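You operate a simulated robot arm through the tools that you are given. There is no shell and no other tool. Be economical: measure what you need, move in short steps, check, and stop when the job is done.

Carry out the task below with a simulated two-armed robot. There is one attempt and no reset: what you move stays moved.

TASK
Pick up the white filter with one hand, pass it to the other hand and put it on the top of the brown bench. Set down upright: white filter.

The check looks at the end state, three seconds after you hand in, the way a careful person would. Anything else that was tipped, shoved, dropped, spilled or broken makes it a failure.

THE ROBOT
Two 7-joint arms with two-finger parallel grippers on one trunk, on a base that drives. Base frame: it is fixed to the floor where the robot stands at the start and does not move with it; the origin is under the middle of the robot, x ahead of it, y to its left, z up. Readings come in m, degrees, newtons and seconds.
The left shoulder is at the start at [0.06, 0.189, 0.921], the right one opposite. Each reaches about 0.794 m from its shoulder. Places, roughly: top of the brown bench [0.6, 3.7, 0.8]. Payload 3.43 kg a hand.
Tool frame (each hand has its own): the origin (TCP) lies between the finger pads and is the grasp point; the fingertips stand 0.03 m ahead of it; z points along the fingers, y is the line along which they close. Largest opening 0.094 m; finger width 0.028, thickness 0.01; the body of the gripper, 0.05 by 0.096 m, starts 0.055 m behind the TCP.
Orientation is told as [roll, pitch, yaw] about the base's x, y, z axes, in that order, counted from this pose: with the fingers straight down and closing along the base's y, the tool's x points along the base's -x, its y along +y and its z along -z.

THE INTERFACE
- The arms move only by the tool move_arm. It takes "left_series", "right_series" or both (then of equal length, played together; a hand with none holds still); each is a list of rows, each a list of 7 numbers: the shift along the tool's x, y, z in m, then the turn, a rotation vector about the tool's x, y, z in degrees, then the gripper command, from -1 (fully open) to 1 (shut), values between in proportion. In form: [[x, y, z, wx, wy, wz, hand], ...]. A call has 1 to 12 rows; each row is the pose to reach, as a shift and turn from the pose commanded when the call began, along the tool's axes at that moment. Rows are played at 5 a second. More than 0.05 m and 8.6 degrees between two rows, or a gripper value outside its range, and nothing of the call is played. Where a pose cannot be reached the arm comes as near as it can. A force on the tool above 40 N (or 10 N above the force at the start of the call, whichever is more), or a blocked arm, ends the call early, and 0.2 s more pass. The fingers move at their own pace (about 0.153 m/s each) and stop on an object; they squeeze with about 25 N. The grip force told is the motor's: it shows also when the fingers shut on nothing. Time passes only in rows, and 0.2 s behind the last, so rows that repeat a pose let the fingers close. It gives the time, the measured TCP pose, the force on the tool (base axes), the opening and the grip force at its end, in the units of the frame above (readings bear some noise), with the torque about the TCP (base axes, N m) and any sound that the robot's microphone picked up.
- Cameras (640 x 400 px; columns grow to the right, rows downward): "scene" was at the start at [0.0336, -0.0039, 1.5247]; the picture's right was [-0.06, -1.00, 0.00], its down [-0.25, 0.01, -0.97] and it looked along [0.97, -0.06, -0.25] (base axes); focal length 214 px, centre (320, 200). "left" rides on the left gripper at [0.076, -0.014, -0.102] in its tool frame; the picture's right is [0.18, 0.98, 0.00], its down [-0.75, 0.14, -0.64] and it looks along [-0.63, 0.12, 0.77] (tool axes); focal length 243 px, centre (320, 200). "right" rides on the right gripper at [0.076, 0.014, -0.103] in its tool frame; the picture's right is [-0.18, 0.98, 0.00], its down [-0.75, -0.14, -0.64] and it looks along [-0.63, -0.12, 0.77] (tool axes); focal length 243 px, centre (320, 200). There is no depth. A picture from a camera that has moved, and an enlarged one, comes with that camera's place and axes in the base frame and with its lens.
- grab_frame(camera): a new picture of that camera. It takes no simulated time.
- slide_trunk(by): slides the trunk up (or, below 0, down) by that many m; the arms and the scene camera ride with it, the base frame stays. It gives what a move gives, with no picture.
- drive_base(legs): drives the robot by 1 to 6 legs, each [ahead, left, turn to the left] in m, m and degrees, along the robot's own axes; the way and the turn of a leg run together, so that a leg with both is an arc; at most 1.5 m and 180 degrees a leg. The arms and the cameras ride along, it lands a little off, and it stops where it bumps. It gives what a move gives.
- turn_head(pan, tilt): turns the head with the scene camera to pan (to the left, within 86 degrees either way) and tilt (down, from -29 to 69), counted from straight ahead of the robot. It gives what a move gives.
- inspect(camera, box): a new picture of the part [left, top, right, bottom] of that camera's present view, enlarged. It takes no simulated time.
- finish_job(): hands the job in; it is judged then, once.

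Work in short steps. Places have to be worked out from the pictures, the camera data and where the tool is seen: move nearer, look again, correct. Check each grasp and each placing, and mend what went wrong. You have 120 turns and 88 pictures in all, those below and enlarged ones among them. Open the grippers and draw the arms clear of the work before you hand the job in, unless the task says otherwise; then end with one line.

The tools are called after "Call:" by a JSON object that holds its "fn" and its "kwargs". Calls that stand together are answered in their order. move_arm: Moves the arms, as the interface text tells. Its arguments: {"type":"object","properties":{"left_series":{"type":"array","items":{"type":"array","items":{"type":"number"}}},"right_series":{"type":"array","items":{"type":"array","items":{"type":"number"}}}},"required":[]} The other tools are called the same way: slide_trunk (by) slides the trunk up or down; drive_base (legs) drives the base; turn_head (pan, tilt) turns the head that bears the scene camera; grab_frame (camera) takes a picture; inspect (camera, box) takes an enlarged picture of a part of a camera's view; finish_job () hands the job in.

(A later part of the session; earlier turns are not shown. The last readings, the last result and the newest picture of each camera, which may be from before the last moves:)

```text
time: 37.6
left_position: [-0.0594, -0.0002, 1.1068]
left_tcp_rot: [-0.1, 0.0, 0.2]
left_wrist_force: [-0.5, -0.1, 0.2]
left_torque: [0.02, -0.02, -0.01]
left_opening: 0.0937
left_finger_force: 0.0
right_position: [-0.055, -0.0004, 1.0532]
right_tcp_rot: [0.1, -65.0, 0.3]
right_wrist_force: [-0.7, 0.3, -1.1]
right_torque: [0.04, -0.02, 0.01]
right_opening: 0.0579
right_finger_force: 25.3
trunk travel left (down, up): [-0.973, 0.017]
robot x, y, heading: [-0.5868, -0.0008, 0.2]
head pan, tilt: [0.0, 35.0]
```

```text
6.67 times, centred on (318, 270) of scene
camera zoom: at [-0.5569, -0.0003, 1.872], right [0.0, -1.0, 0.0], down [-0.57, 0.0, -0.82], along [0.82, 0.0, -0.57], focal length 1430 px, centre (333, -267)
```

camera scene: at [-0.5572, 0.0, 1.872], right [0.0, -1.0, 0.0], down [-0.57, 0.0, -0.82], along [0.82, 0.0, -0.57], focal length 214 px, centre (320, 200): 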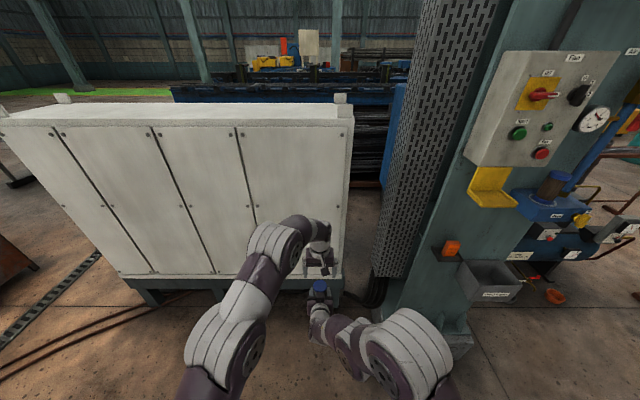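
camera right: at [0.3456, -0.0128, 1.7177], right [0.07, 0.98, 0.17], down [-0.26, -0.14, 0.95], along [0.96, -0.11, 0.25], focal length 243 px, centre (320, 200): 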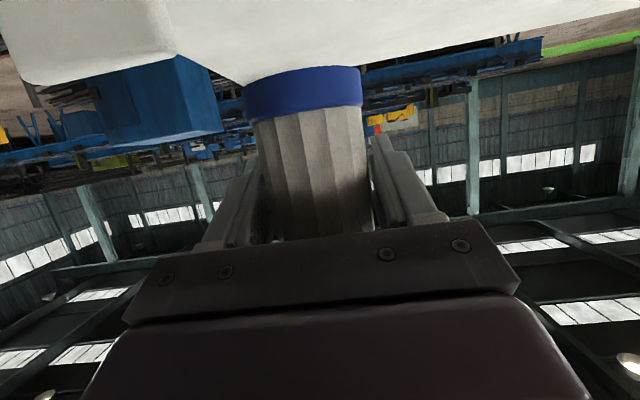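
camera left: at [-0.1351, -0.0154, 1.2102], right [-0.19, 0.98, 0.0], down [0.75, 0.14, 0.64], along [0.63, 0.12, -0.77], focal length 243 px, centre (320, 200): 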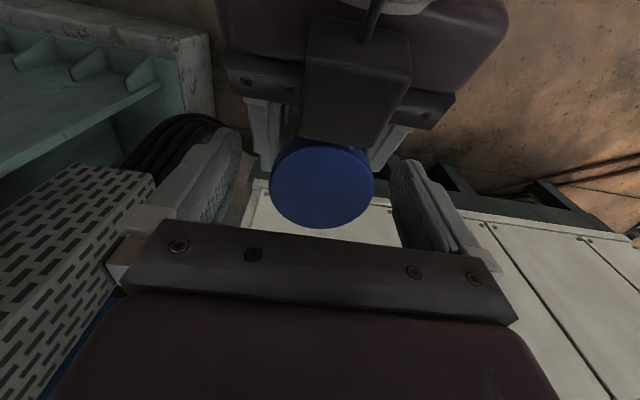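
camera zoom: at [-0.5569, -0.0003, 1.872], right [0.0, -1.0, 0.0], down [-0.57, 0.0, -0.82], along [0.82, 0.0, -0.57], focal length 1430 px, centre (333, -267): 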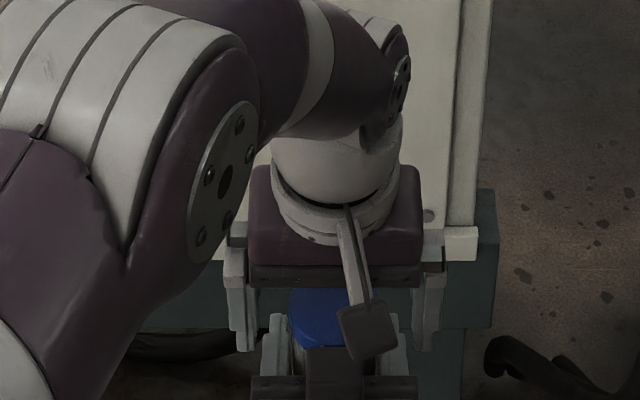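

The cap is between the pads, tips about 3 cm below its top. I close the left hand while the right still holds.

Call:
{"fn": "move_arm", "kwargs": {"left_series": [[0, 0, 0, 0, 0, 0, 0], [0, 0, 0, 0, 0, 0, 0.5], [0, 0, 0, 0, 0, 0, 1], [0, 0, 0, 0, 0, 0, 1], [0, 0, 0, 0, 0, 0, 1]]}}

Call:
{"fn": "grab_frame", "kwargs": {"camera": "left"}}

Call:
{"fn": "grab_frame", "kwargs": {"camera": "right"}}

```text
time: 38.8
left_position: [-0.0591, -0.0005, 1.1062]
left_tcp_rot: [0.0, 0.1, 0.1]
left_wrist_force: [5.5, 6.4, -7.0]
left_torque: [0.27, -0.27, -0.16]
left_opening: 0.0866
left_finger_force: 24.9
right_position: [-0.0542, -0.0005, 1.0524]
right_tcp_rot: [0.1, -65.0, 0.3]
right_wrist_force: [-4.9, -6.4, 4.9]
right_torque: [0.1, -0.06, 0.19]
right_opening: 0.0573
right_finger_force: 25.0
trunk travel left (down, up): [-0.973, 0.017]
robot x, y, heading: [-0.585, 0.0002, 0.5]
head pan, tilt: [0.0, 35.0]
```

```text
54 pictures are left
camera left: at [-0.1351, -0.0152, 1.2103], right [-0.19, 0.98, 0.0], down [0.75, 0.14, 0.64], along [0.63, 0.12, -0.77], focal length 243 px, centre (320, 200)
```

left: 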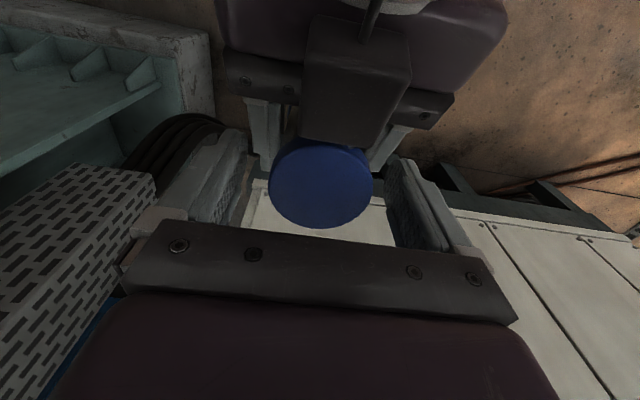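

```text
53 pictures are left
camera right: at [-0.1796, 0.0121, 1.026], right [0.07, 0.98, 0.17], down [-0.26, -0.14, 0.95], along [0.96, -0.11, 0.25], focal length 243 px, centre (320, 200)
```

right: 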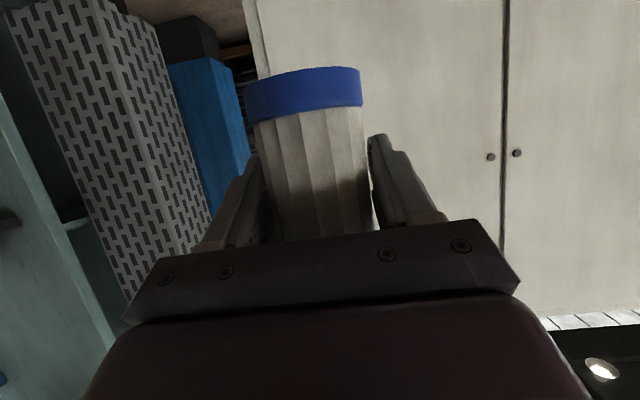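

The left fingers stopped at 0.087 on the right hand's fingers (slight height overlap). I reopen, shift the left hand 8 mm forward and 5 mm up, and close again.

Call:
{"fn": "move_arm", "kwargs": {"left_series": [[0, 0, 0, 0, 0, 0, -1], [0, 0, 0, 0, 0, 0, -1], [-0.008, 0, -0.006, 0, 0, 0, -1], [-0.008, 0, -0.006, 0, 0, 0, -1], [-0.008, 0, -0.006, 0, 0, 0, 0], [-0.008, 0, -0.006, 0, 0, 0, 0.5], [-0.008, 0, -0.006, 0, 0, 0, 1], [-0.008, 0, -0.006, 0, 0, 0, 1], [-0.008, 0, -0.006, 0, 0, 0, 1]]}}

Call:
{"fn": "grab_frame", "kwargs": {"camera": "left"}}

```text
time: 40.8
left_position: [-0.0506, 0.0006, 1.1128]
left_tcp_rot: [0.0, 0.0, 0.1]
left_wrist_force: [-0.9, -9.1, 3.5]
left_torque: [-0.27, 0.0, 0.07]
left_opening: 0.0567
left_finger_force: 24.7
right_position: [-0.055, -0.0003, 1.0524]
right_tcp_rot: [0.1, -65.0, 0.4]
right_wrist_force: [0.9, 8.8, -3.9]
right_torque: [-0.31, 0.01, -0.01]
right_opening: 0.0578
right_finger_force: 25.0
trunk travel left (down, up): [-0.973, 0.017]
robot x, y, heading: [-0.5872, 0.0025, 0.3]
head pan, tilt: [0.0, 35.0]
```

```text
52 pictures are left
camera left: at [-0.1271, -0.0143, 1.2175], right [-0.19, 0.98, 0.0], down [0.75, 0.14, 0.64], along [0.63, 0.12, -0.77], focal length 243 px, centre (320, 200)
```

left: 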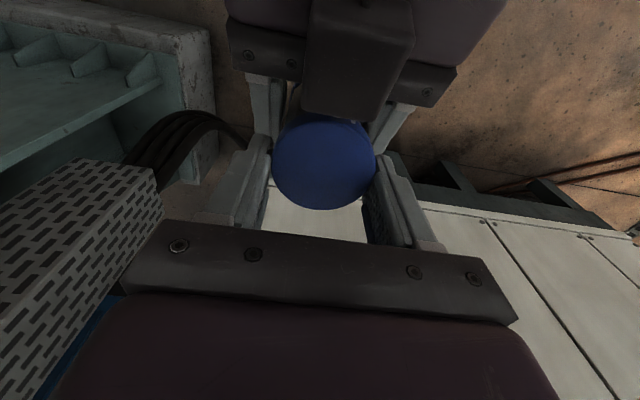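

Left now grips the cap (0.057 at 25 N). I open the right hand and withdraw it horizontally backward 0.09 m.

Call:
{"fn": "move_arm", "kwargs": {"right_series": [[0, 0, 0, 0, 0, 0, 0], [0, 0, 0, 0, 0, 0, -0.7], [0, 0, 0, 0, 0, 0, -1], [0, 0, 0, 0, 0, 0, -1], [0.0106, 0, -0.0226, 0, 0, 0, -1], [0.0212, 0, -0.0453, 0, 0, 0, -1], [0.0317, 0, -0.068, 0, 0, 0, -1], [0.038, 0, -0.0815, 0, 0, 0, -1], [0.038, 0, -0.0815, 0, 0, 0, -1]]}}

Call:
{"fn": "grab_frame", "kwargs": {"camera": "right"}}

Call:
{"fn": "grab_frame", "kwargs": {"camera": "left"}}

```text
time: 42.8
left_position: [-0.0502, -0.0001, 1.1141]
left_tcp_rot: [0.0, 0.0, 0.3]
left_wrist_force: [0.1, -0.2, -0.1]
left_torque: [-0.02, -0.02, -0.02]
left_opening: 0.0571
left_finger_force: 25.4
right_position: [-0.1288, 0.0074, 1.0567]
right_tcp_rot: [0.1, -64.6, 0.4]
right_wrist_force: [-0.5, -0.4, -0.2]
right_torque: [0.0, 0.02, 0.04]
right_opening: 0.0939
right_finger_force: 0.1
right hand out of reach, approached as far as the arm can: row 7, 8, 9
trunk travel left (down, up): [-0.973, 0.017]
robot x, y, heading: [-0.5846, -0.0059, 0.2]
head pan, tilt: [0.0, 35.0]
```

```text
51 pictures are left
camera right: at [-0.2548, 0.0209, 1.0306], right [0.07, 0.98, 0.17], down [-0.26, -0.14, 0.96], along [0.96, -0.11, 0.24], focal length 243 px, centre (320, 200)
```

right: 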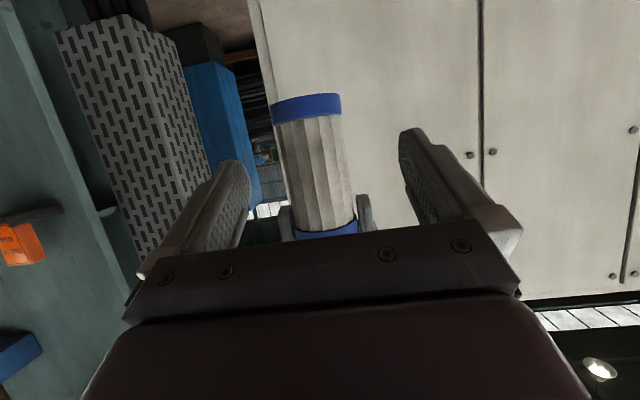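

```text
50 pictures are left
camera left: at [-0.1272, -0.0142, 1.2173], right [-0.19, 0.98, 0.0], down [0.75, 0.14, 0.64], along [0.63, 0.12, -0.77], focal length 243 px, centre (320, 200)
```

left: 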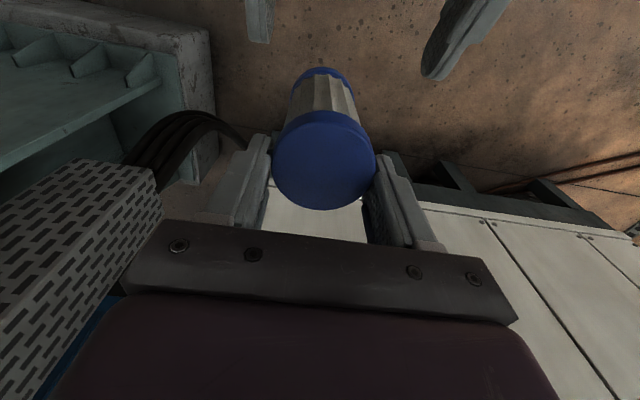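

The handover is done: left holds the filter upright on its own. I move the right hand out to the right and lower.

Call:
{"fn": "move_arm", "kwargs": {"right_series": [[0, -0.035, 0, 0, 0, 0, -1], [0, -0.07, 0, 0, 0, 0, -1], [0.02, -0.11, 0, 0, 0, 0, -1], [0.04, -0.15, 0, 0, 0, 0, -1], [0.06, -0.19, 0, 0, 0, 0, -1], [0.08, -0.23, 0, 0, 0, 0, -1], [0.08, -0.25, 0, 0, 0, 0, -1], [0.08, -0.25, 0, 0, 0, 0, -1]]}}

Call:
{"fn": "drive_base", "kwargs": {"legs": [[0, 0, 90]]}}

Call:
{"fn": "grab_frame", "kwargs": {"camera": "scene"}}

Call:
{"fn": "grab_frame", "kwargs": {"camera": "left"}}

```text
time: 44.6
left_position: [-0.0506, 0.0002, 1.1136]
left_tcp_rot: [0.0, 0.1, 0.2]
left_wrist_force: [0.3, -0.2, -0.9]
left_torque: [0.01, -0.02, 0.02]
left_opening: 0.0561
left_finger_force: 24.8
right_position: [-0.0961, -0.1531, 0.948]
right_tcp_rot: [-7.7, -64.4, 5.7]
right_wrist_force: [-1.2, -0.9, 0.3]
right_torque: [-0.01, 0.01, -0.04]
right_opening: 0.0942
right_finger_force: 0.0
right hand out of reach, approached as far as the arm can: row 1, 2, 3, 4, 5, 6, 7, 8
trunk travel left (down, up): [-0.973, 0.017]
robot x, y, heading: [-0.5861, -0.0031, 0.0]
head pan, tilt: [0.0, 35.0]
```

```text
time: 48.8
left_position: [-0.5955, 0.533, 1.1136]
left_tcp_rot: [0.0, 0.0, 90.9]
left_wrist_force: [-0.7, 0.3, -0.4]
left_torque: [-0.02, 0.04, 0.01]
left_opening: 0.0557
left_finger_force: 24.8
right_position: [-0.4405, 0.4882, 0.9484]
right_tcp_rot: [-7.9, -64.4, 96.4]
right_wrist_force: [-0.8, -0.8, 0.5]
right_torque: [-0.01, 0.01, -0.02]
right_opening: 0.0939
right_finger_force: 0.0
trunk travel left (down, up): [-0.973, 0.017]
robot x, y, heading: [-0.584, -0.0048, 91.0]
head pan, tilt: [0.0, 35.0]
```

```text
49 pictures are left
camera scene: at [-0.5857, 0.0282, 1.872], right [1.0, 0.02, 0.0], down [0.01, -0.57, -0.82], along [-0.01, 0.82, -0.57], focal length 214 px, centre (320, 200)
```

scene: 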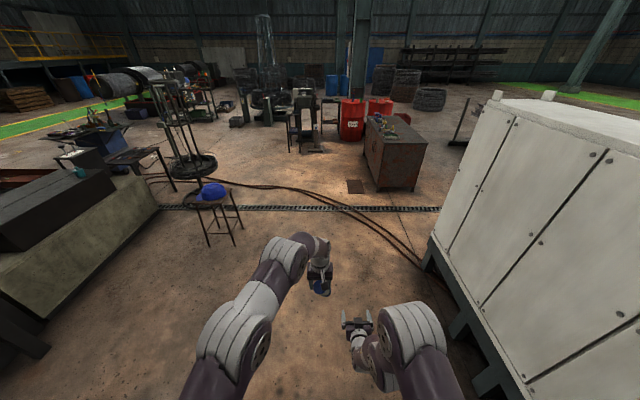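

```text
48 pictures are left
camera left: at [-0.5793, 0.457, 1.2173], right [-0.98, -0.2, 0.0], down [-0.15, 0.75, 0.64], along [-0.13, 0.63, -0.77], focal length 243 px, centre (320, 200)
```

left: 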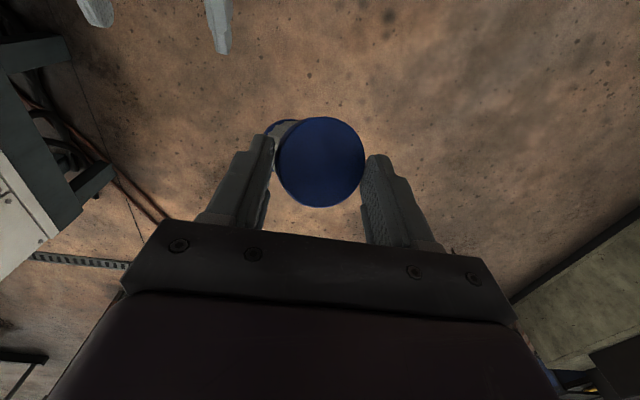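

The filter now looks tilted in the left hand – the right hand probably brushed it. I inspect more closely.

Call:
{"fn": "inspect", "kwargs": {"camera": "left", "box": [200, 80, 440, 230]}}

Call:
{"fn": "grab_frame", "kwargs": {"camera": "right"}}

Call:
{"fn": "inspect", "kwargs": {"camera": "scene", "box": [280, 230, 376, 290]}}

```text
2.67 times, centred on (320, 155) of left
camera zoom: at [-0.5793, 0.457, 1.2173], right [-0.98, -0.2, 0.0], down [-0.15, 0.75, 0.64], along [-0.13, 0.63, -0.77], focal length 647 px, centre (320, 320)
```

zoom: 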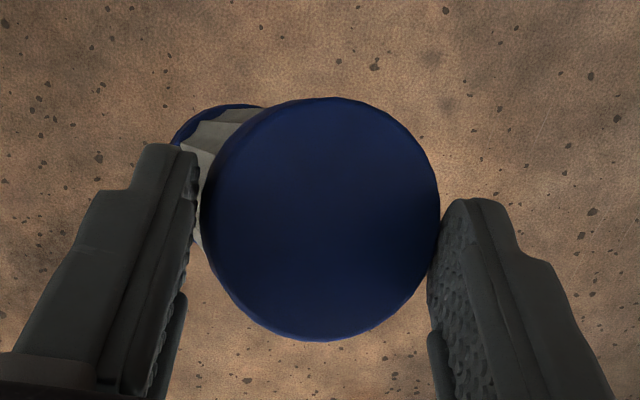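

```text
46 pictures are left
camera right: at [-0.4552, 0.3627, 0.9214], right [-0.99, 0.09, 0.11], down [0.08, -0.26, 0.96], along [0.11, 0.96, 0.25], focal length 243 px, centre (320, 200)
```

right: 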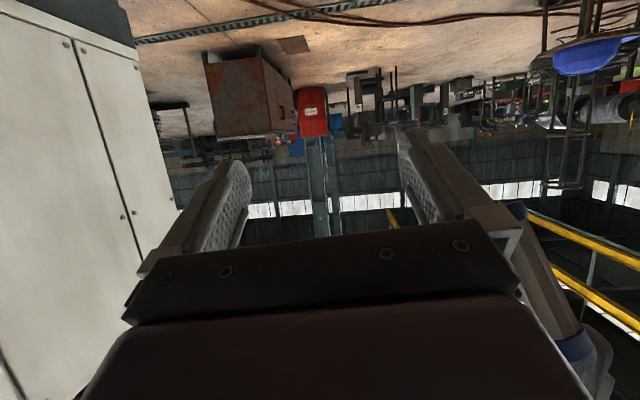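

```text
6.67 times, centred on (328, 260) of scene
camera zoom: at [-0.5857, 0.0282, 1.872], right [1.0, 0.02, 0.0], down [0.01, -0.57, -0.82], along [-0.01, 0.82, -0.57], focal length 1430 px, centre (267, -200)
```

zoom: 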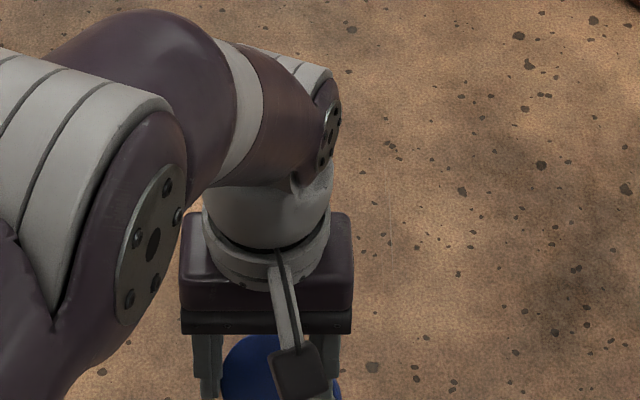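

The filter has pivoted about the pad axis: base about 25° forward (still held 25 N). I can compensate by pitching the left hand. First I take the right hand further away, turning its fingers down.

Call:
{"fn": "move_arm", "kwargs": {"right_series": [[0, -0.03, 0, 0, 4, 0, -1], [0, -0.06, 0, 0, 10, 0, -1], [0, -0.09, 0, 0, 18, 0, -1], [0, -0.12, 0, 0, 26, 0, -1], [0, -0.14, 0, 0, 34, 0, -1], [0, -0.15, 0, 0, 42, 0, -1], [0, -0.15, 0, 0, 50, 0, -1], [0, -0.15, 0, 0, 58, 0, -1], [0, -0.15, 0, 0, 58, 0, -1]]}}

Call:
{"fn": "grab_frame", "kwargs": {"camera": "scene"}}

```text
time: 50.8
left_position: [-0.5929, 0.531, 1.1144]
left_tcp_rot: [0.1, 0.0, 90.9]
left_wrist_force: [1.3, -0.5, -2.5]
left_torque: [-0.05, -0.01, -0.01]
left_opening: 0.0555
left_finger_force: 25.0
right_position: [-0.283, 0.4939, 0.9584]
right_tcp_rot: [-4.1, -13.0, 90.1]
right_wrist_force: [0.6, 0.5, 1.4]
right_torque: [-0.02, -0.01, 0.01]
right_opening: 0.0941
right_finger_force: 0.0
right hand out of reach, approached as far as the arm can: row 1, 2, 3, 4, 5, 8
trunk travel left (down, up): [-0.973, 0.017]
robot x, y, heading: [-0.583, -0.0008, 91.0]
head pan, tilt: [0.0, 35.0]
```

```text
44 pictures are left
camera scene: at [-0.5835, 0.025, 1.8721], right [1.0, 0.02, 0.0], down [0.01, -0.57, -0.82], along [-0.01, 0.82, -0.57], focal length 214 px, centre (320, 200)
```

scene: 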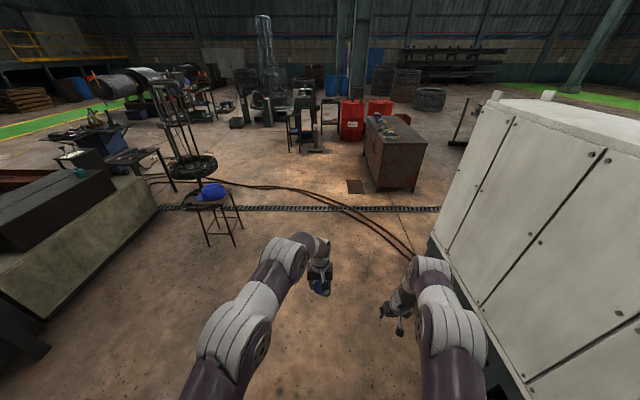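

Close geometry from the left camera shows the filter slipped: its top is now near the fingertips, leaning ~24° forward and ~11° right. I gently turn the left hand so the filter hangs upright, so the right hand can take it again.

Call:
{"fn": "move_arm", "kwargs": {"left_series": [[0, 0, 0, -1, 2.5, 0, 1], [0, 0, 0, -2, 5, 0, 1], [0, 0, 0, -3, 7.5, 0, 1], [0, 0, 0, -4, 10, 0, 1], [0, 0, 0, -5, 12.5, 0, 1], [0, 0, 0, -6, 15, 0, 1], [0, 0, 0, -7, 17.5, 0, 1], [0, 0, 0, -8, 20, 0, 1], [0, 0, 0, -9, 22, 0, 1], [0, 0, 0, -10, 24, 0, 1], [0, 0, 0, -10, 24, 0, 1]]}}

Call:
{"fn": "inspect", "kwargs": {"camera": "left", "box": [200, 80, 440, 230]}}

Call:
{"fn": "grab_frame", "kwargs": {"camera": "right"}}

```text
time: 53.2
left_position: [-0.638, 0.4128, 1.0796]
left_tcp_rot: [10.6, 23.7, 93.1]
left_wrist_force: [1.2, -0.3, -0.7]
left_torque: [0.03, -0.01, -0.01]
left_opening: 0.0555
left_finger_force: 24.6
left hand out of reach, approached as far as the arm can: row 3, 4, 5, 6, 7, 8, 9, 10, 11
right_position: [-0.284, 0.4956, 0.9584]
right_tcp_rot: [-4.2, -12.9, 90.2]
right_wrist_force: [-0.2, 0.5, 0.2]
right_torque: [-0.02, 0.03, 0.02]
right_opening: 0.0941
right_finger_force: 0.0
trunk travel left (down, up): [-0.973, 0.017]
robot x, y, heading: [-0.5882, 0.0004, 90.8]
head pan, tilt: [0.0, 35.0]
```

```text
2.67 times, centred on (320, 155) of left
camera zoom: at [-0.6041, 0.3833, 1.2016], right [-0.96, -0.15, 0.24], down [-0.07, 0.95, 0.3], along [-0.27, 0.27, -0.92], focal length 647 px, centre (320, 320)
```

zoom: 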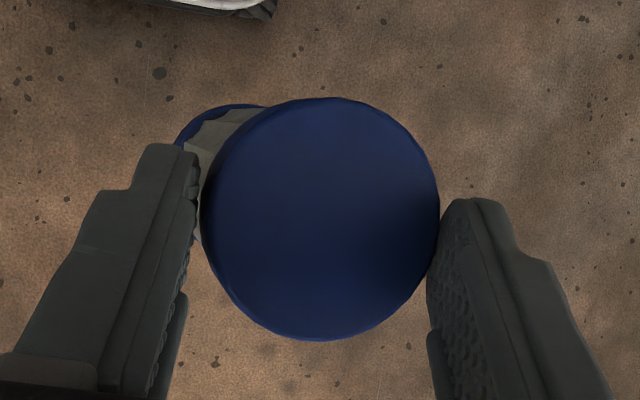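

```text
42 pictures are left
camera right: at [-0.3045, 0.3981, 1.0396], right [-0.98, 0.19, -0.03], down [0.09, 0.59, 0.8], along [0.17, 0.79, -0.59], focal length 243 px, centre (320, 200)
```

right: 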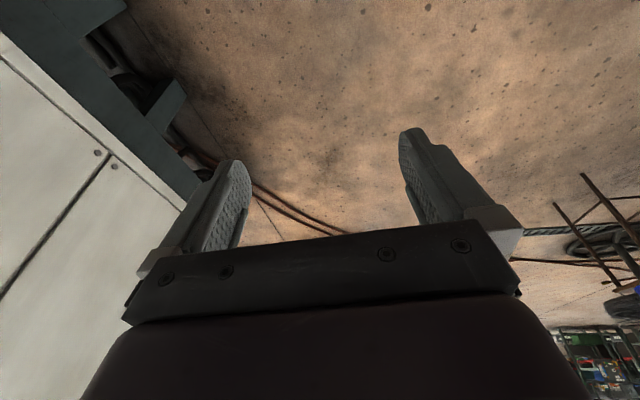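

The filter still holds as before; the left hand got to the orientation but at forward 0.41 m. I gently move it down 0.15 and forward 0.10 for room.

Call:
{"fn": "move_arm", "kwargs": {"left_series": [[-0.015, -0.0025, 0.0095, 0, 0, 0, 1], [-0.0305, -0.005, 0.019, 0, 0, 0, 1], [-0.0457, -0.0075, 0.0285, 0, 0, 0, 1], [-0.061, -0.01, 0.038, 0, 0, 0, 1], [-0.076, -0.0125, 0.0475, 0, 0, 0, 1], [-0.0915, -0.015, 0.057, 0, 0, 0, 1], [-0.107, -0.0175, 0.0665, 0, 0, 0, 1], [-0.122, -0.02, 0.076, 0, 0, 0, 1], [-0.137, -0.0225, 0.0855, 0, 0, 0, 1], [-0.1525, -0.025, 0.095, 0, 0, 0, 1], [-0.1525, -0.025, 0.095, 0, 0, 0, 1]]}}

Call:
{"fn": "grab_frame", "kwargs": {"camera": "scene"}}

Call:
{"fn": "grab_frame", "kwargs": {"camera": "left"}}

```text
time: 55.6
left_position: [-0.659, 0.4293, 0.9664]
left_tcp_rot: [10.6, 23.9, 93.3]
left_wrist_force: [1.0, -0.4, -1.6]
left_torque: [-0.01, -0.01, -0.03]
left_opening: 0.0553
left_finger_force: 24.7
left hand out of reach, approached as far as the arm can: row 1, 2, 3, 4, 5, 6, 7, 8, 9, 10, 11
right_position: [-0.2837, 0.4967, 0.9577]
right_tcp_rot: [-4.1, -13.0, 90.2]
right_wrist_force: [-0.4, 0.9, 1.0]
right_torque: [0.04, 0.0, 0.01]
right_opening: 0.0939
right_finger_force: 0.0
trunk travel left (down, up): [-0.973, 0.017]
robot x, y, heading: [-0.5864, -0.0004, 91.2]
head pan, tilt: [0.0, 35.0]
```

```text
41 pictures are left
camera scene: at [-0.5858, 0.0281, 1.872], right [1.0, 0.02, 0.0], down [0.01, -0.57, -0.82], along [-0.01, 0.82, -0.57], focal length 214 px, centre (320, 200)
```

scene: 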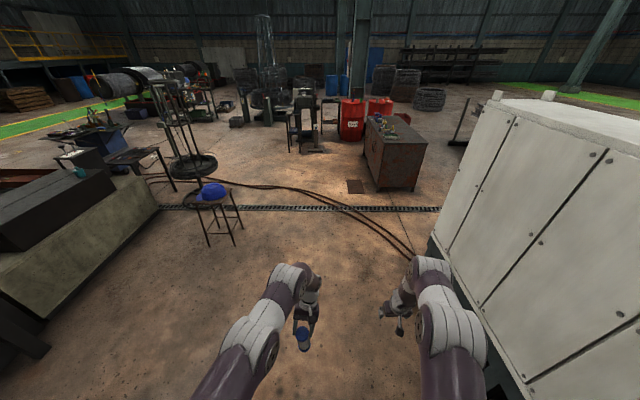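

```text
40 pictures are left
camera left: at [-0.6252, 0.4011, 1.0888], right [-0.96, -0.15, 0.24], down [-0.07, 0.95, 0.3], along [-0.27, 0.27, -0.92], focal length 243 px, centre (320, 200)
```

left: 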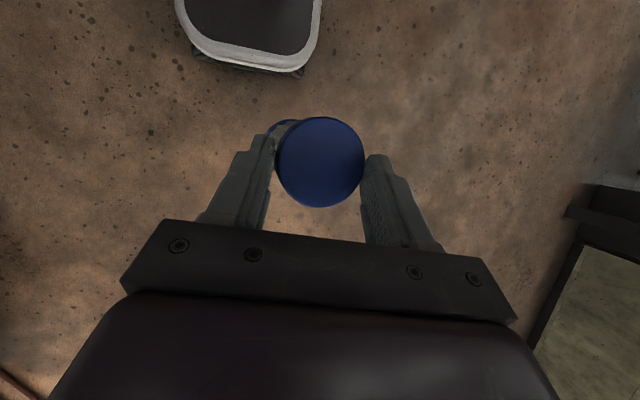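

I zoom on the held filter to fix its pose for a regrasp from the right side.

Call:
{"fn": "inspect", "kwargs": {"camera": "scene", "box": [248, 275, 376, 355]}}

```text
5.00 times, centred on (312, 315) of scene
camera zoom: at [-0.5858, 0.0281, 1.872], right [1.0, 0.02, 0.0], down [0.01, -0.57, -0.82], along [-0.01, 0.82, -0.57], focal length 1072 px, centre (360, -375)
```

zoom: 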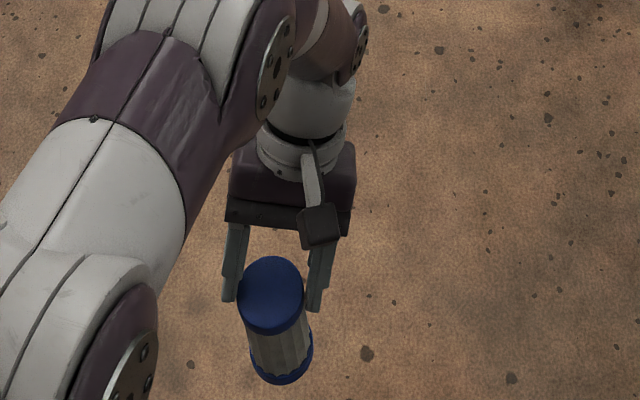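

Filter axis ≈(-0.658, 0.422), z 0.835–0.943, now nearly upright. I turn the right hand so its fingers point toward the robot's left (closing fore-aft), staying clear to the right.

Call:
{"fn": "move_arm", "kwargs": {"right_series": [[0, 0, 0, -5.5, -4.3, -4.8, -1], [0, 0, 0, -11, -8.6, -9.6, -1], [0, 0, 0, -16.5, -12.9, -14.4, -1], [0, 0, 0, -22, -17.2, -19.2, -1], [0, 0, 0, -27.5, -21.5, -24, -1], [0, 0, 0, -33, -25.8, -28.8, -1], [0, 0, 0, -38.5, -30.1, -33.6, -1], [0, 0, 0, -44, -34.4, -38.4, -1], [0, 0, 0, -49.5, -38.7, -43.2, -1], [0, 0, 0, -55, -43, -48, -1], [0, 0, 0, -60.5, -47.3, -52.8, -1], [0, 0, 0, -60.5, -47.3, -52.8, -1]]}}

Call:
{"fn": "grab_frame", "kwargs": {"camera": "right"}}

```text
time: 58.2
left_position: [-0.6596, 0.43, 0.9665]
left_tcp_rot: [10.6, 24.0, 93.2]
left_wrist_force: [-0.2, 1.0, -1.5]
left_torque: [0.0, 0.0, -0.01]
left_opening: 0.055
left_finger_force: 25.2
right_position: [-0.2996, 0.4767, 0.9839]
right_tcp_rot: [33.5, -67.0, 134.3]
right_wrist_force: [-0.4, 0.6, -0.1]
right_torque: [-0.03, 0.01, -0.04]
right_opening: 0.094
right_finger_force: 0.1
right hand out of reach, approached as far as the arm can: row 11, 12
trunk travel left (down, up): [-0.973, 0.017]
robot x, y, heading: [-0.5834, 0.0006, 91.1]
head pan, tilt: [0.0, 35.0]
```

```text
38 pictures are left
camera right: at [-0.1868, 0.4247, 0.9493], right [-0.29, -0.88, 0.38], down [0.43, 0.24, 0.87], along [-0.86, 0.41, 0.3], focal length 243 px, centre (320, 200)
```

right: 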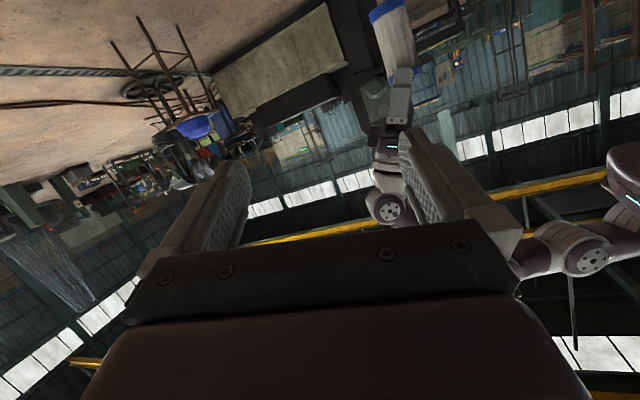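

The side view shows only the cap's lower edge is held by the left tips. I bring the right hand level toward the filter, stopping ~7 cm short.

Call:
{"fn": "move_arm", "kwargs": {"right_series": [[0.008, 0.013, 0.037, -1.6, -1.2, -2.3, -1], [0.016, 0.026, 0.074, -3.2, -2.4, -4.6, -1], [0.023, 0.038, 0.11, -4.8, -3.6, -7, -1], [0.03, 0.05, 0.145, -6.4, -4.8, -9.3, -1], [0.037, 0.062, 0.18, -8, -6, -11.6, -1], [0.044, 0.074, 0.212, -9.2, -7, -13.8, -1], [0.051, 0.0845, 0.2415, -10.2, -7.7, -15.3, -1], [0.051, 0.0845, 0.2415, -10.2, -7.7, -15.3, -1]]}}

Call:
{"fn": "grab_frame", "kwargs": {"camera": "right"}}

Call:
{"fn": "inspect", "kwargs": {"camera": "scene", "box": [248, 275, 376, 355]}}

```text
time: 59.3
left_position: [-0.6588, 0.4296, 0.9673]
left_tcp_rot: [10.5, 23.9, 93.2]
left_wrist_force: [0.6, -0.2, -1.9]
left_torque: [-0.04, -0.02, 0.03]
left_opening: 0.0546
left_finger_force: 24.8
right_position: [-0.396, 0.5211, 0.9866]
right_tcp_rot: [-15.7, -73.7, -172.7]
right_wrist_force: [0.8, 0.9, 1.1]
right_torque: [-0.02, -0.06, 0.14]
right_opening: 0.0942
right_finger_force: 0.0
right hand out of reach, approached as far as the arm can: row 5
trunk travel left (down, up): [-0.973, 0.017]
robot x, y, heading: [-0.5877, -0.0027, 90.8]
head pan, tilt: [0.0, 35.0]
stopped in row 5 (right hand): the arm was blocked; the commanded pose is now the measured one
```

```text
37 pictures are left
camera right: at [-0.2787, 0.4926, 0.9398], right [-0.19, -0.98, 0.1], down [0.42, 0.01, 0.91], along [-0.89, 0.21, 0.41], focal length 243 px, centre (320, 200)
```

right: 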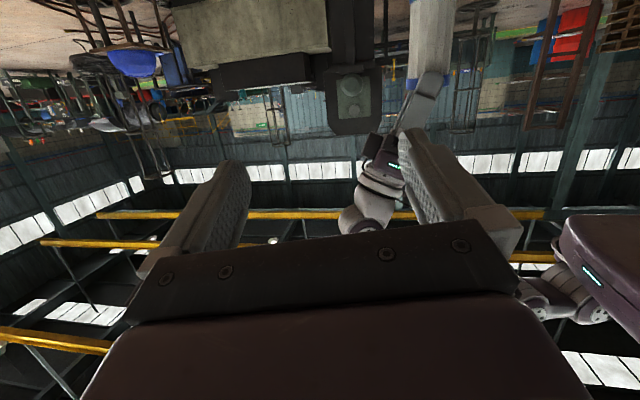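

```text
5.00 times, centred on (312, 315) of scene
camera zoom: at [-0.5866, 0.029, 1.872], right [1.0, 0.02, 0.0], down [0.01, -0.57, -0.82], along [-0.01, 0.82, -0.57], focal length 1072 px, centre (360, -375)
```

zoom: 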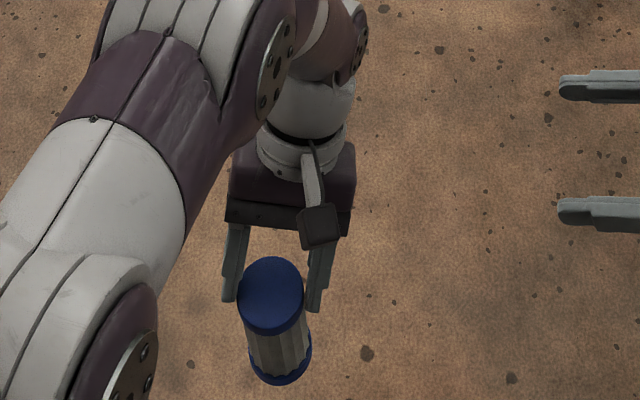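

The right arm got blocked, and the left opening creeps down slightly, so I must be quick. I look at the whole scene.

Call:
{"fn": "grab_frame", "kwargs": {"camera": "scene"}}

```text
35 pictures are left
camera scene: at [-0.5866, 0.029, 1.872], right [1.0, 0.02, 0.0], down [0.01, -0.57, -0.82], along [-0.01, 0.82, -0.57], focal length 214 px, centre (320, 200)
```

scene: 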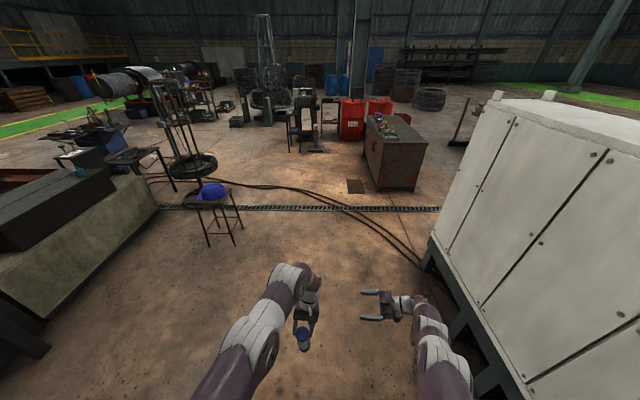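

The right hand orientation is already good. I translate it to the pre-grasp place (-0.536, 0.423, 0.88).

Call:
{"fn": "move_arm", "kwargs": {"right_series": [[0.012, 0.025, 0.029, 0, 0, 0, -1], [0.024, 0.05, 0.059, 0, 0, 0, -1], [0.036, 0.075, 0.088, 0, 0, 0, -1], [0.048, 0.1, 0.118, 0, 0, 0, -1], [0.06, 0.124, 0.147, 0, 0, 0, -1], [0.06, 0.124, 0.147, 0, 0, 0, -1]]}}

Call:
{"fn": "inspect", "kwargs": {"camera": "scene", "box": [248, 275, 376, 355]}}

Call:
{"fn": "grab_frame", "kwargs": {"camera": "right"}}

```text
time: 60.7
left_position: [-0.6604, 0.4281, 0.9664]
left_tcp_rot: [10.8, 23.9, 93.2]
left_wrist_force: [0.2, 0.3, -2.1]
left_torque: [-0.04, 0.0, -0.01]
left_opening: 0.0549
left_finger_force: 25.2
right_position: [-0.5261, 0.4376, 0.8883]
right_tcp_rot: [-21.8, -73.0, -168.0]
right_wrist_force: [0.8, 0.3, 0.7]
right_torque: [0.05, -0.02, 0.03]
right_opening: 0.0939
right_finger_force: 0.1
trunk travel left (down, up): [-0.973, 0.017]
robot x, y, heading: [-0.5872, -0.0014, 91.3]
head pan, tilt: [0.0, 35.0]
```

```text
5.00 times, centred on (312, 315) of scene
camera zoom: at [-0.585, 0.0283, 1.872], right [1.0, 0.02, 0.0], down [0.01, -0.57, -0.82], along [-0.01, 0.82, -0.57], focal length 1072 px, centre (360, -375)
```

zoom: 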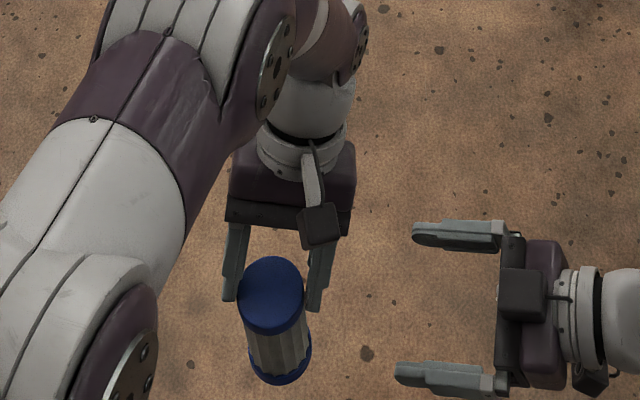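

```text
33 pictures are left
camera right: at [-0.409, 0.4101, 0.841], right [-0.2, -0.98, 0.07], down [0.42, -0.02, 0.91], along [-0.89, 0.21, 0.41], focal length 243 px, centre (320, 200)
```

right: 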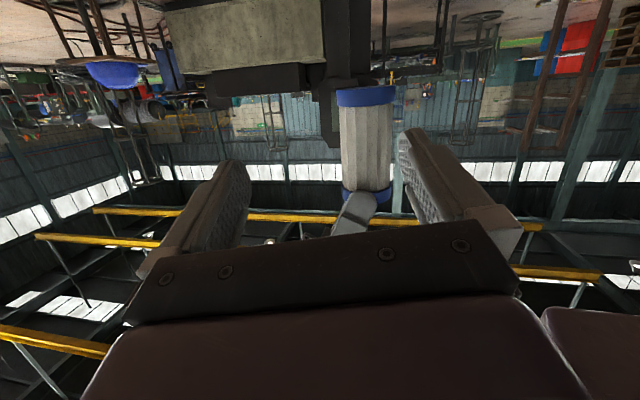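

The side camera shows the filter upright, at about (-0.658, 0.418), z 0.84–0.95. I align and advance the right hand around its lower body, then check before closing.

Call:
{"fn": "move_arm", "kwargs": {"right_series": [[-0.004, 0.015, 0.018, 0, 0, 0, -1], [-0.01, 0.03, 0.038, 0, 0, 0, -1], [-0.016, 0.038, 0.06, 0, 0, 0, -1], [-0.023, 0.038, 0.085, 0, 0, 0, -1], [-0.0324, 0.038, 0.116, 0, 0, 0, -1], [-0.0324, 0.038, 0.116, 0, 0, 0, -1]]}}

Call:
{"fn": "inspect", "kwargs": {"camera": "scene", "box": [248, 275, 376, 355]}}

Call:
{"fn": "grab_frame", "kwargs": {"camera": "right"}}

```text
time: 62.1
left_position: [-0.6592, 0.4289, 0.9674]
left_tcp_rot: [10.7, 24.0, 93.3]
left_wrist_force: [-0.5, 0.2, -1.3]
left_torque: [0.0, 0.04, -0.02]
left_opening: 0.0546
left_finger_force: 25.1
right_position: [-0.6596, 0.4025, 0.8804]
right_tcp_rot: [-17.1, -73.7, -171.7]
right_wrist_force: [0.0, -0.3, -0.1]
right_torque: [-0.05, -0.01, 0.04]
right_opening: 0.0942
right_finger_force: 0.0
trunk travel left (down, up): [-0.973, 0.017]
robot x, y, heading: [-0.5848, -0.0046, 90.8]
head pan, tilt: [0.0, 35.0]
```

```text
5.00 times, centred on (312, 315) of scene
camera zoom: at [-0.5851, 0.0282, 1.872], right [1.0, 0.02, 0.0], down [0.01, -0.57, -0.82], along [-0.01, 0.82, -0.57], focal length 1072 px, centre (360, -375)
```

zoom: 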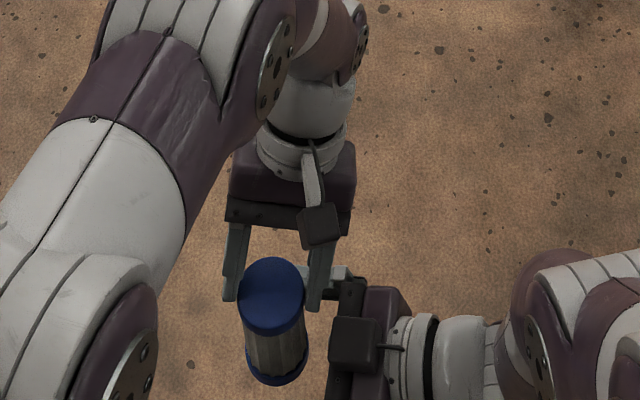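

```text
31 pictures are left
camera right: at [-0.5428, 0.3744, 0.8324], right [-0.19, -0.98, 0.1], down [0.42, 0.01, 0.91], along [-0.89, 0.21, 0.41], focal length 243 px, centre (320, 200)
```

right: 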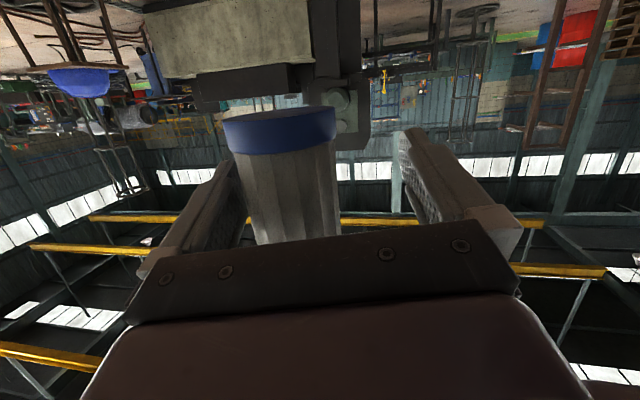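

The hand sits ~15 mm too near the robot relative to the filter axis; I shift it forward 15 mm and close.

Call:
{"fn": "move_arm", "kwargs": {"right_series": [[0, -0.008, 0.001, 0, 0, 0, -1], [0, -0.015, 0.002, 0, 0, 0, -1], [0, -0.015, 0.002, 0, 0, 0, -0.6], [0, -0.015, 0.002, 0, 0, 0, -0.3], [0, -0.015, 0.002, 0, 0, 0, 0], [0, -0.015, 0.002, 0, 0, 0, 0.5], [0, -0.015, 0.002, 0, 0, 0, 1], [0, -0.015, 0.002, 0, 0, 0, 1]]}}

Call:
{"fn": "grab_frame", "kwargs": {"camera": "right"}}

Call:
{"fn": "inspect", "kwargs": {"camera": "scene", "box": [248, 275, 376, 355]}}

```text
time: 63.8
left_position: [-0.6581, 0.4325, 0.9687]
left_tcp_rot: [10.4, 23.4, 93.1]
left_wrist_force: [-5.2, -1.3, 8.1]
left_torque: [-0.26, -0.53, -0.04]
left_opening: 0.0548
left_finger_force: 24.7
right_position: [-0.6672, 0.4322, 0.8947]
right_tcp_rot: [-21.8, -73.5, -166.3]
right_wrist_force: [4.8, 2.4, -7.5]
right_torque: [0.09, 0.87, 0.11]
right_opening: 0.0568
right_finger_force: 25.5
trunk travel left (down, up): [-0.973, 0.017]
robot x, y, heading: [-0.5871, -0.0011, 91.0]
head pan, tilt: [0.0, 35.0]
stopped in row 8 (left hand): the force on the tool passed its limit at 41 N (the readings are from after the stop); the commanded pose is now the measured one
```

```text
30 pictures are left
camera right: at [-0.5501, 0.4065, 0.8463], right [-0.18, -0.98, 0.07], down [0.42, -0.01, 0.91], along [-0.89, 0.19, 0.42], focal length 243 px, centre (320, 200)
```

right: 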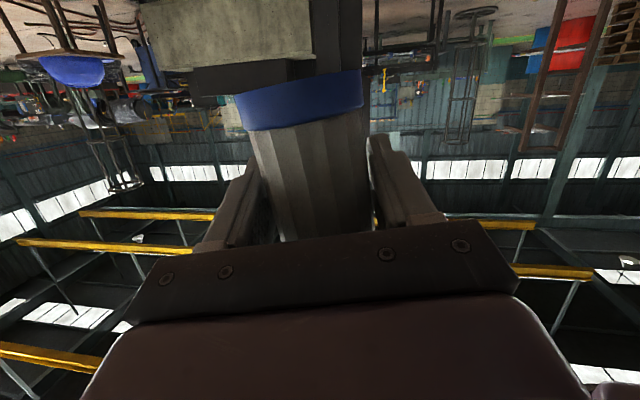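

```text
5.00 times, centred on (312, 315) of scene
camera zoom: at [-0.5859, 0.0281, 1.872], right [1.0, 0.02, 0.0], down [0.01, -0.57, -0.82], along [-0.01, 0.82, -0.57], focal length 1072 px, centre (360, -375)
```

zoom: 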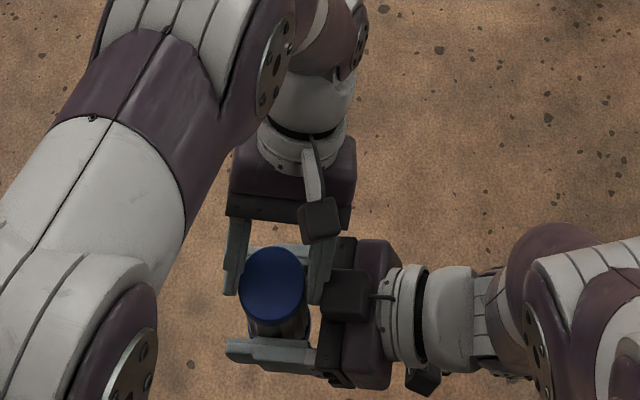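

The right hand has the body firmly (0.057). I open the left slightly (limited room beside the right hand) and withdraw it along its own axis.

Call:
{"fn": "move_arm", "kwargs": {"left_series": [[0, 0, 0, 0, 0, 0, -0.3], [0, 0, 0, 0, 0, 0, -0.3], [0, 0, -0.015, 0, 0, 0, -0.3], [0, 0, -0.035, 0, 0, 0, -0.3], [0, 0, -0.06, 0, 0, 0, -0.3], [0, 0, -0.09, 0, 0, 0, -0.3], [0, 0, -0.09, 0, 0, 0, -0.5]]}}

Call:
{"fn": "grab_frame", "kwargs": {"camera": "left"}}

Call:
{"fn": "inspect", "kwargs": {"camera": "scene", "box": [216, 250, 376, 350]}}

```text
time: 65.4
left_position: [-0.6598, 0.4326, 1.0402]
left_tcp_rot: [10.3, 23.4, 93.1]
left_wrist_force: [0.0, -0.5, -0.4]
left_torque: [0.01, 0.02, 0.0]
left_opening: 0.0706
left_finger_force: 0.1
left hand out of reach, approached as far as the arm can: row 3, 4, 5, 6, 7
right_position: [-0.6672, 0.4347, 0.8962]
right_tcp_rot: [-23.4, -73.6, -165.0]
right_wrist_force: [-1.0, -0.7, -1.0]
right_torque: [0.01, -0.01, -0.07]
right_opening: 0.0567
right_finger_force: 25.0
trunk travel left (down, up): [-0.973, 0.017]
robot x, y, heading: [-0.5848, -0.0009, 90.8]
head pan, tilt: [0.0, 35.0]
```

```text
28 pictures are left
camera left: at [-0.6245, 0.4026, 1.1619], right [-0.96, -0.15, 0.24], down [-0.07, 0.95, 0.3], along [-0.27, 0.27, -0.92], focal length 243 px, centre (320, 200)
```

left: 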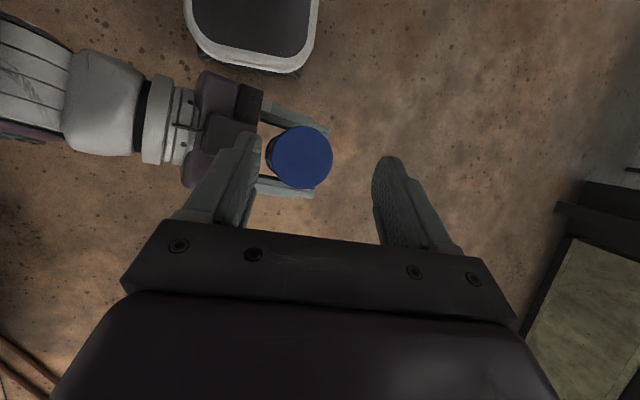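

```text
4.00 times, centred on (296, 300) of scene
camera zoom: at [-0.586, 0.0283, 1.872], right [1.0, 0.02, 0.0], down [0.01, -0.57, -0.82], along [-0.01, 0.82, -0.57], focal length 858 px, centre (416, -200)
```

zoom: 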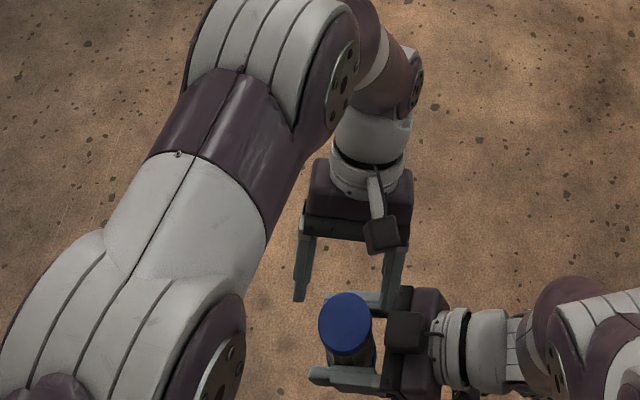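

The right hand holds the filter nearly upright (top ≈(-0.660, 0.427, 0.961)). I turn the left hand back to straight down above it, then check.

Call:
{"fn": "move_arm", "kwargs": {"left_series": [[0, 0, -0.004, 2, -4.8, 0, -0.57], [0, 0, -0.008, 4, -9.6, 0, -0.57], [0, 0, -0.012, 6, -14.4, 0, -0.57], [0, 0, -0.015, 8, -19.2, 0, -0.57], [0, 0, -0.015, 10, -24, 0, -0.57], [0, 0, -0.015, 10, -24, 0, -0.57]]}}

Call:
{"fn": "grab_frame", "kwargs": {"camera": "left"}}

```text
time: 66.8
left_position: [-0.6515, 0.4402, 1.0529]
left_tcp_rot: [-0.2, -0.5, 90.9]
left_wrist_force: [0.2, -0.2, -0.1]
left_torque: [-0.01, 0.0, -0.01]
left_opening: 0.0742
left_finger_force: 0.0
right_position: [-0.6679, 0.4352, 0.8957]
right_tcp_rot: [-23.3, -73.6, -165.0]
right_wrist_force: [-1.1, -0.2, -0.8]
right_torque: [-0.02, 0.0, 0.08]
right_opening: 0.057
right_finger_force: 24.7
trunk travel left (down, up): [-0.973, 0.017]
robot x, y, heading: [-0.5856, -0.0018, 90.9]
head pan, tilt: [0.0, 35.0]
```

```text
26 pictures are left
camera left: at [-0.6363, 0.3635, 1.1553], right [-0.98, -0.2, -0.01], down [-0.16, 0.74, 0.65], along [-0.13, 0.64, -0.76], focal length 243 px, centre (320, 200)
```

left: 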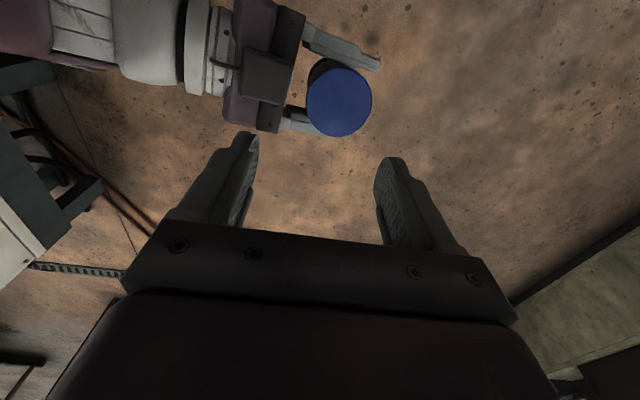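

I align the left hand over the cap and descend halfway, then check.

Call:
{"fn": "move_arm", "kwargs": {"left_series": [[0.007, 0.007, 0.01, 0, 0, 0, -0.57], [0.014, 0.013, 0.025, 0, 0, 0, -0.57], [0.014, 0.013, 0.045, 0, 0, 0, -0.57], [0.014, 0.013, 0.045, 0, 0, 0, -0.57]]}}

Call:
{"fn": "grab_frame", "kwargs": {"camera": "left"}}

```text
time: 67.8
left_position: [-0.6634, 0.4256, 1.0065]
left_tcp_rot: [-0.2, -0.5, 90.9]
left_wrist_force: [-0.2, -0.4, 0.2]
left_torque: [0.01, 0.0, 0.01]
left_opening: 0.0736
left_finger_force: 0.1
right_position: [-0.6688, 0.4352, 0.8981]
right_tcp_rot: [-23.5, -73.6, -164.9]
right_wrist_force: [0.2, 0.2, -0.6]
right_torque: [-0.01, -0.02, 0.05]
right_opening: 0.0569
right_finger_force: 25.4
trunk travel left (down, up): [-0.973, 0.017]
robot x, y, heading: [-0.5868, 0.0015, 91.2]
head pan, tilt: [0.0, 35.0]
```

```text
25 pictures are left
camera left: at [-0.6491, 0.3499, 1.1098], right [-0.98, -0.2, 0.0], down [-0.16, 0.75, 0.65], along [-0.13, 0.64, -0.76], focal length 243 px, centre (320, 200)
```

left: 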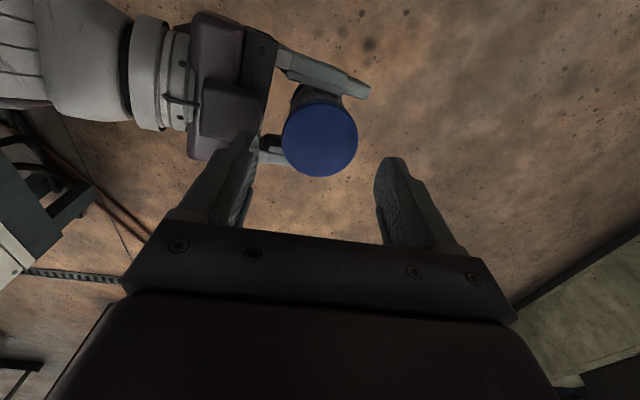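

The right hand's top box would sit in the path of the left finger, so I raise 2 cm and yaw the left hand ~65° so its fingers clear that box.

Call:
{"fn": "move_arm", "kwargs": {"left_series": [[0, 0, -0.015, 0, 0, -6, -0.57], [0, 0, -0.02, 0, 0, -14, -0.57], [0, 0, -0.02, 0, 0, -22, -0.57], [0, 0, -0.02, 0, 0, -30, -0.57], [0, 0, -0.02, 0, 0, -38, -0.57], [0, 0, -0.02, 0, 0, -46, -0.57], [0, 0, -0.02, 0, 0, -54, -0.57], [0, 0, -0.02, 0, 0, -62, -0.57], [0, 0, -0.02, 0, 0, -66, -0.57], [0, 0, -0.02, 0, 0, -66, -0.57]]}}

Call:
{"fn": "grab_frame", "kwargs": {"camera": "left"}}

Call:
{"fn": "inspect", "kwargs": {"camera": "scene", "box": [216, 250, 376, 350]}}

```text
time: 70.0
left_position: [-0.6654, 0.426, 1.0288]
left_tcp_rot: [-0.4, -0.1, 157.0]
left_wrist_force: [0.2, -0.4, 1.2]
left_torque: [0.01, -0.04, 0.0]
left_opening: 0.0739
left_finger_force: 0.0
right_position: [-0.6699, 0.4344, 0.896]
right_tcp_rot: [-23.4, -73.6, -165.1]
right_wrist_force: [-0.2, -0.7, -2.4]
right_torque: [0.0, 0.04, -0.11]
right_opening: 0.0566
right_finger_force: 24.8
trunk travel left (down, up): [-0.973, 0.017]
robot x, y, heading: [-0.5835, 0.0005, 90.7]
head pan, tilt: [0.0, 35.0]
```

```text
24 pictures are left
camera left: at [-0.5902, 0.4092, 1.1325], right [-0.21, -0.98, -0.01], down [-0.75, 0.16, 0.64], along [-0.62, 0.14, -0.77], focal length 243 px, centre (320, 200)
```

left: 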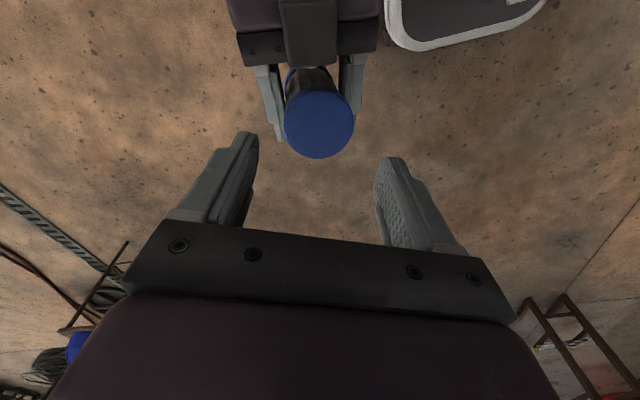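

```text
4.00 times, centred on (296, 300) of scene
camera zoom: at [-0.5859, 0.028, 1.872], right [1.0, 0.02, 0.0], down [0.01, -0.57, -0.82], along [-0.01, 0.82, -0.57], focal length 858 px, centre (416, -200)
```

zoom: 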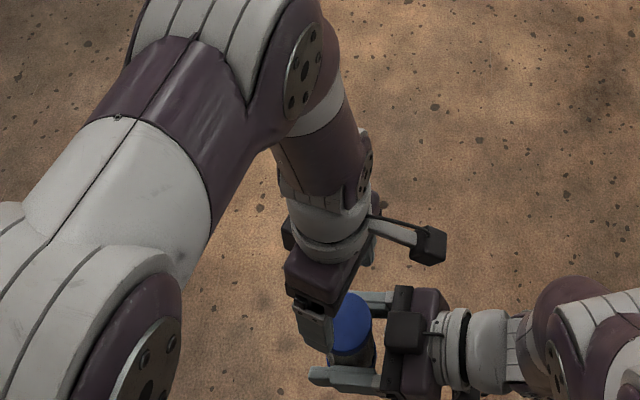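

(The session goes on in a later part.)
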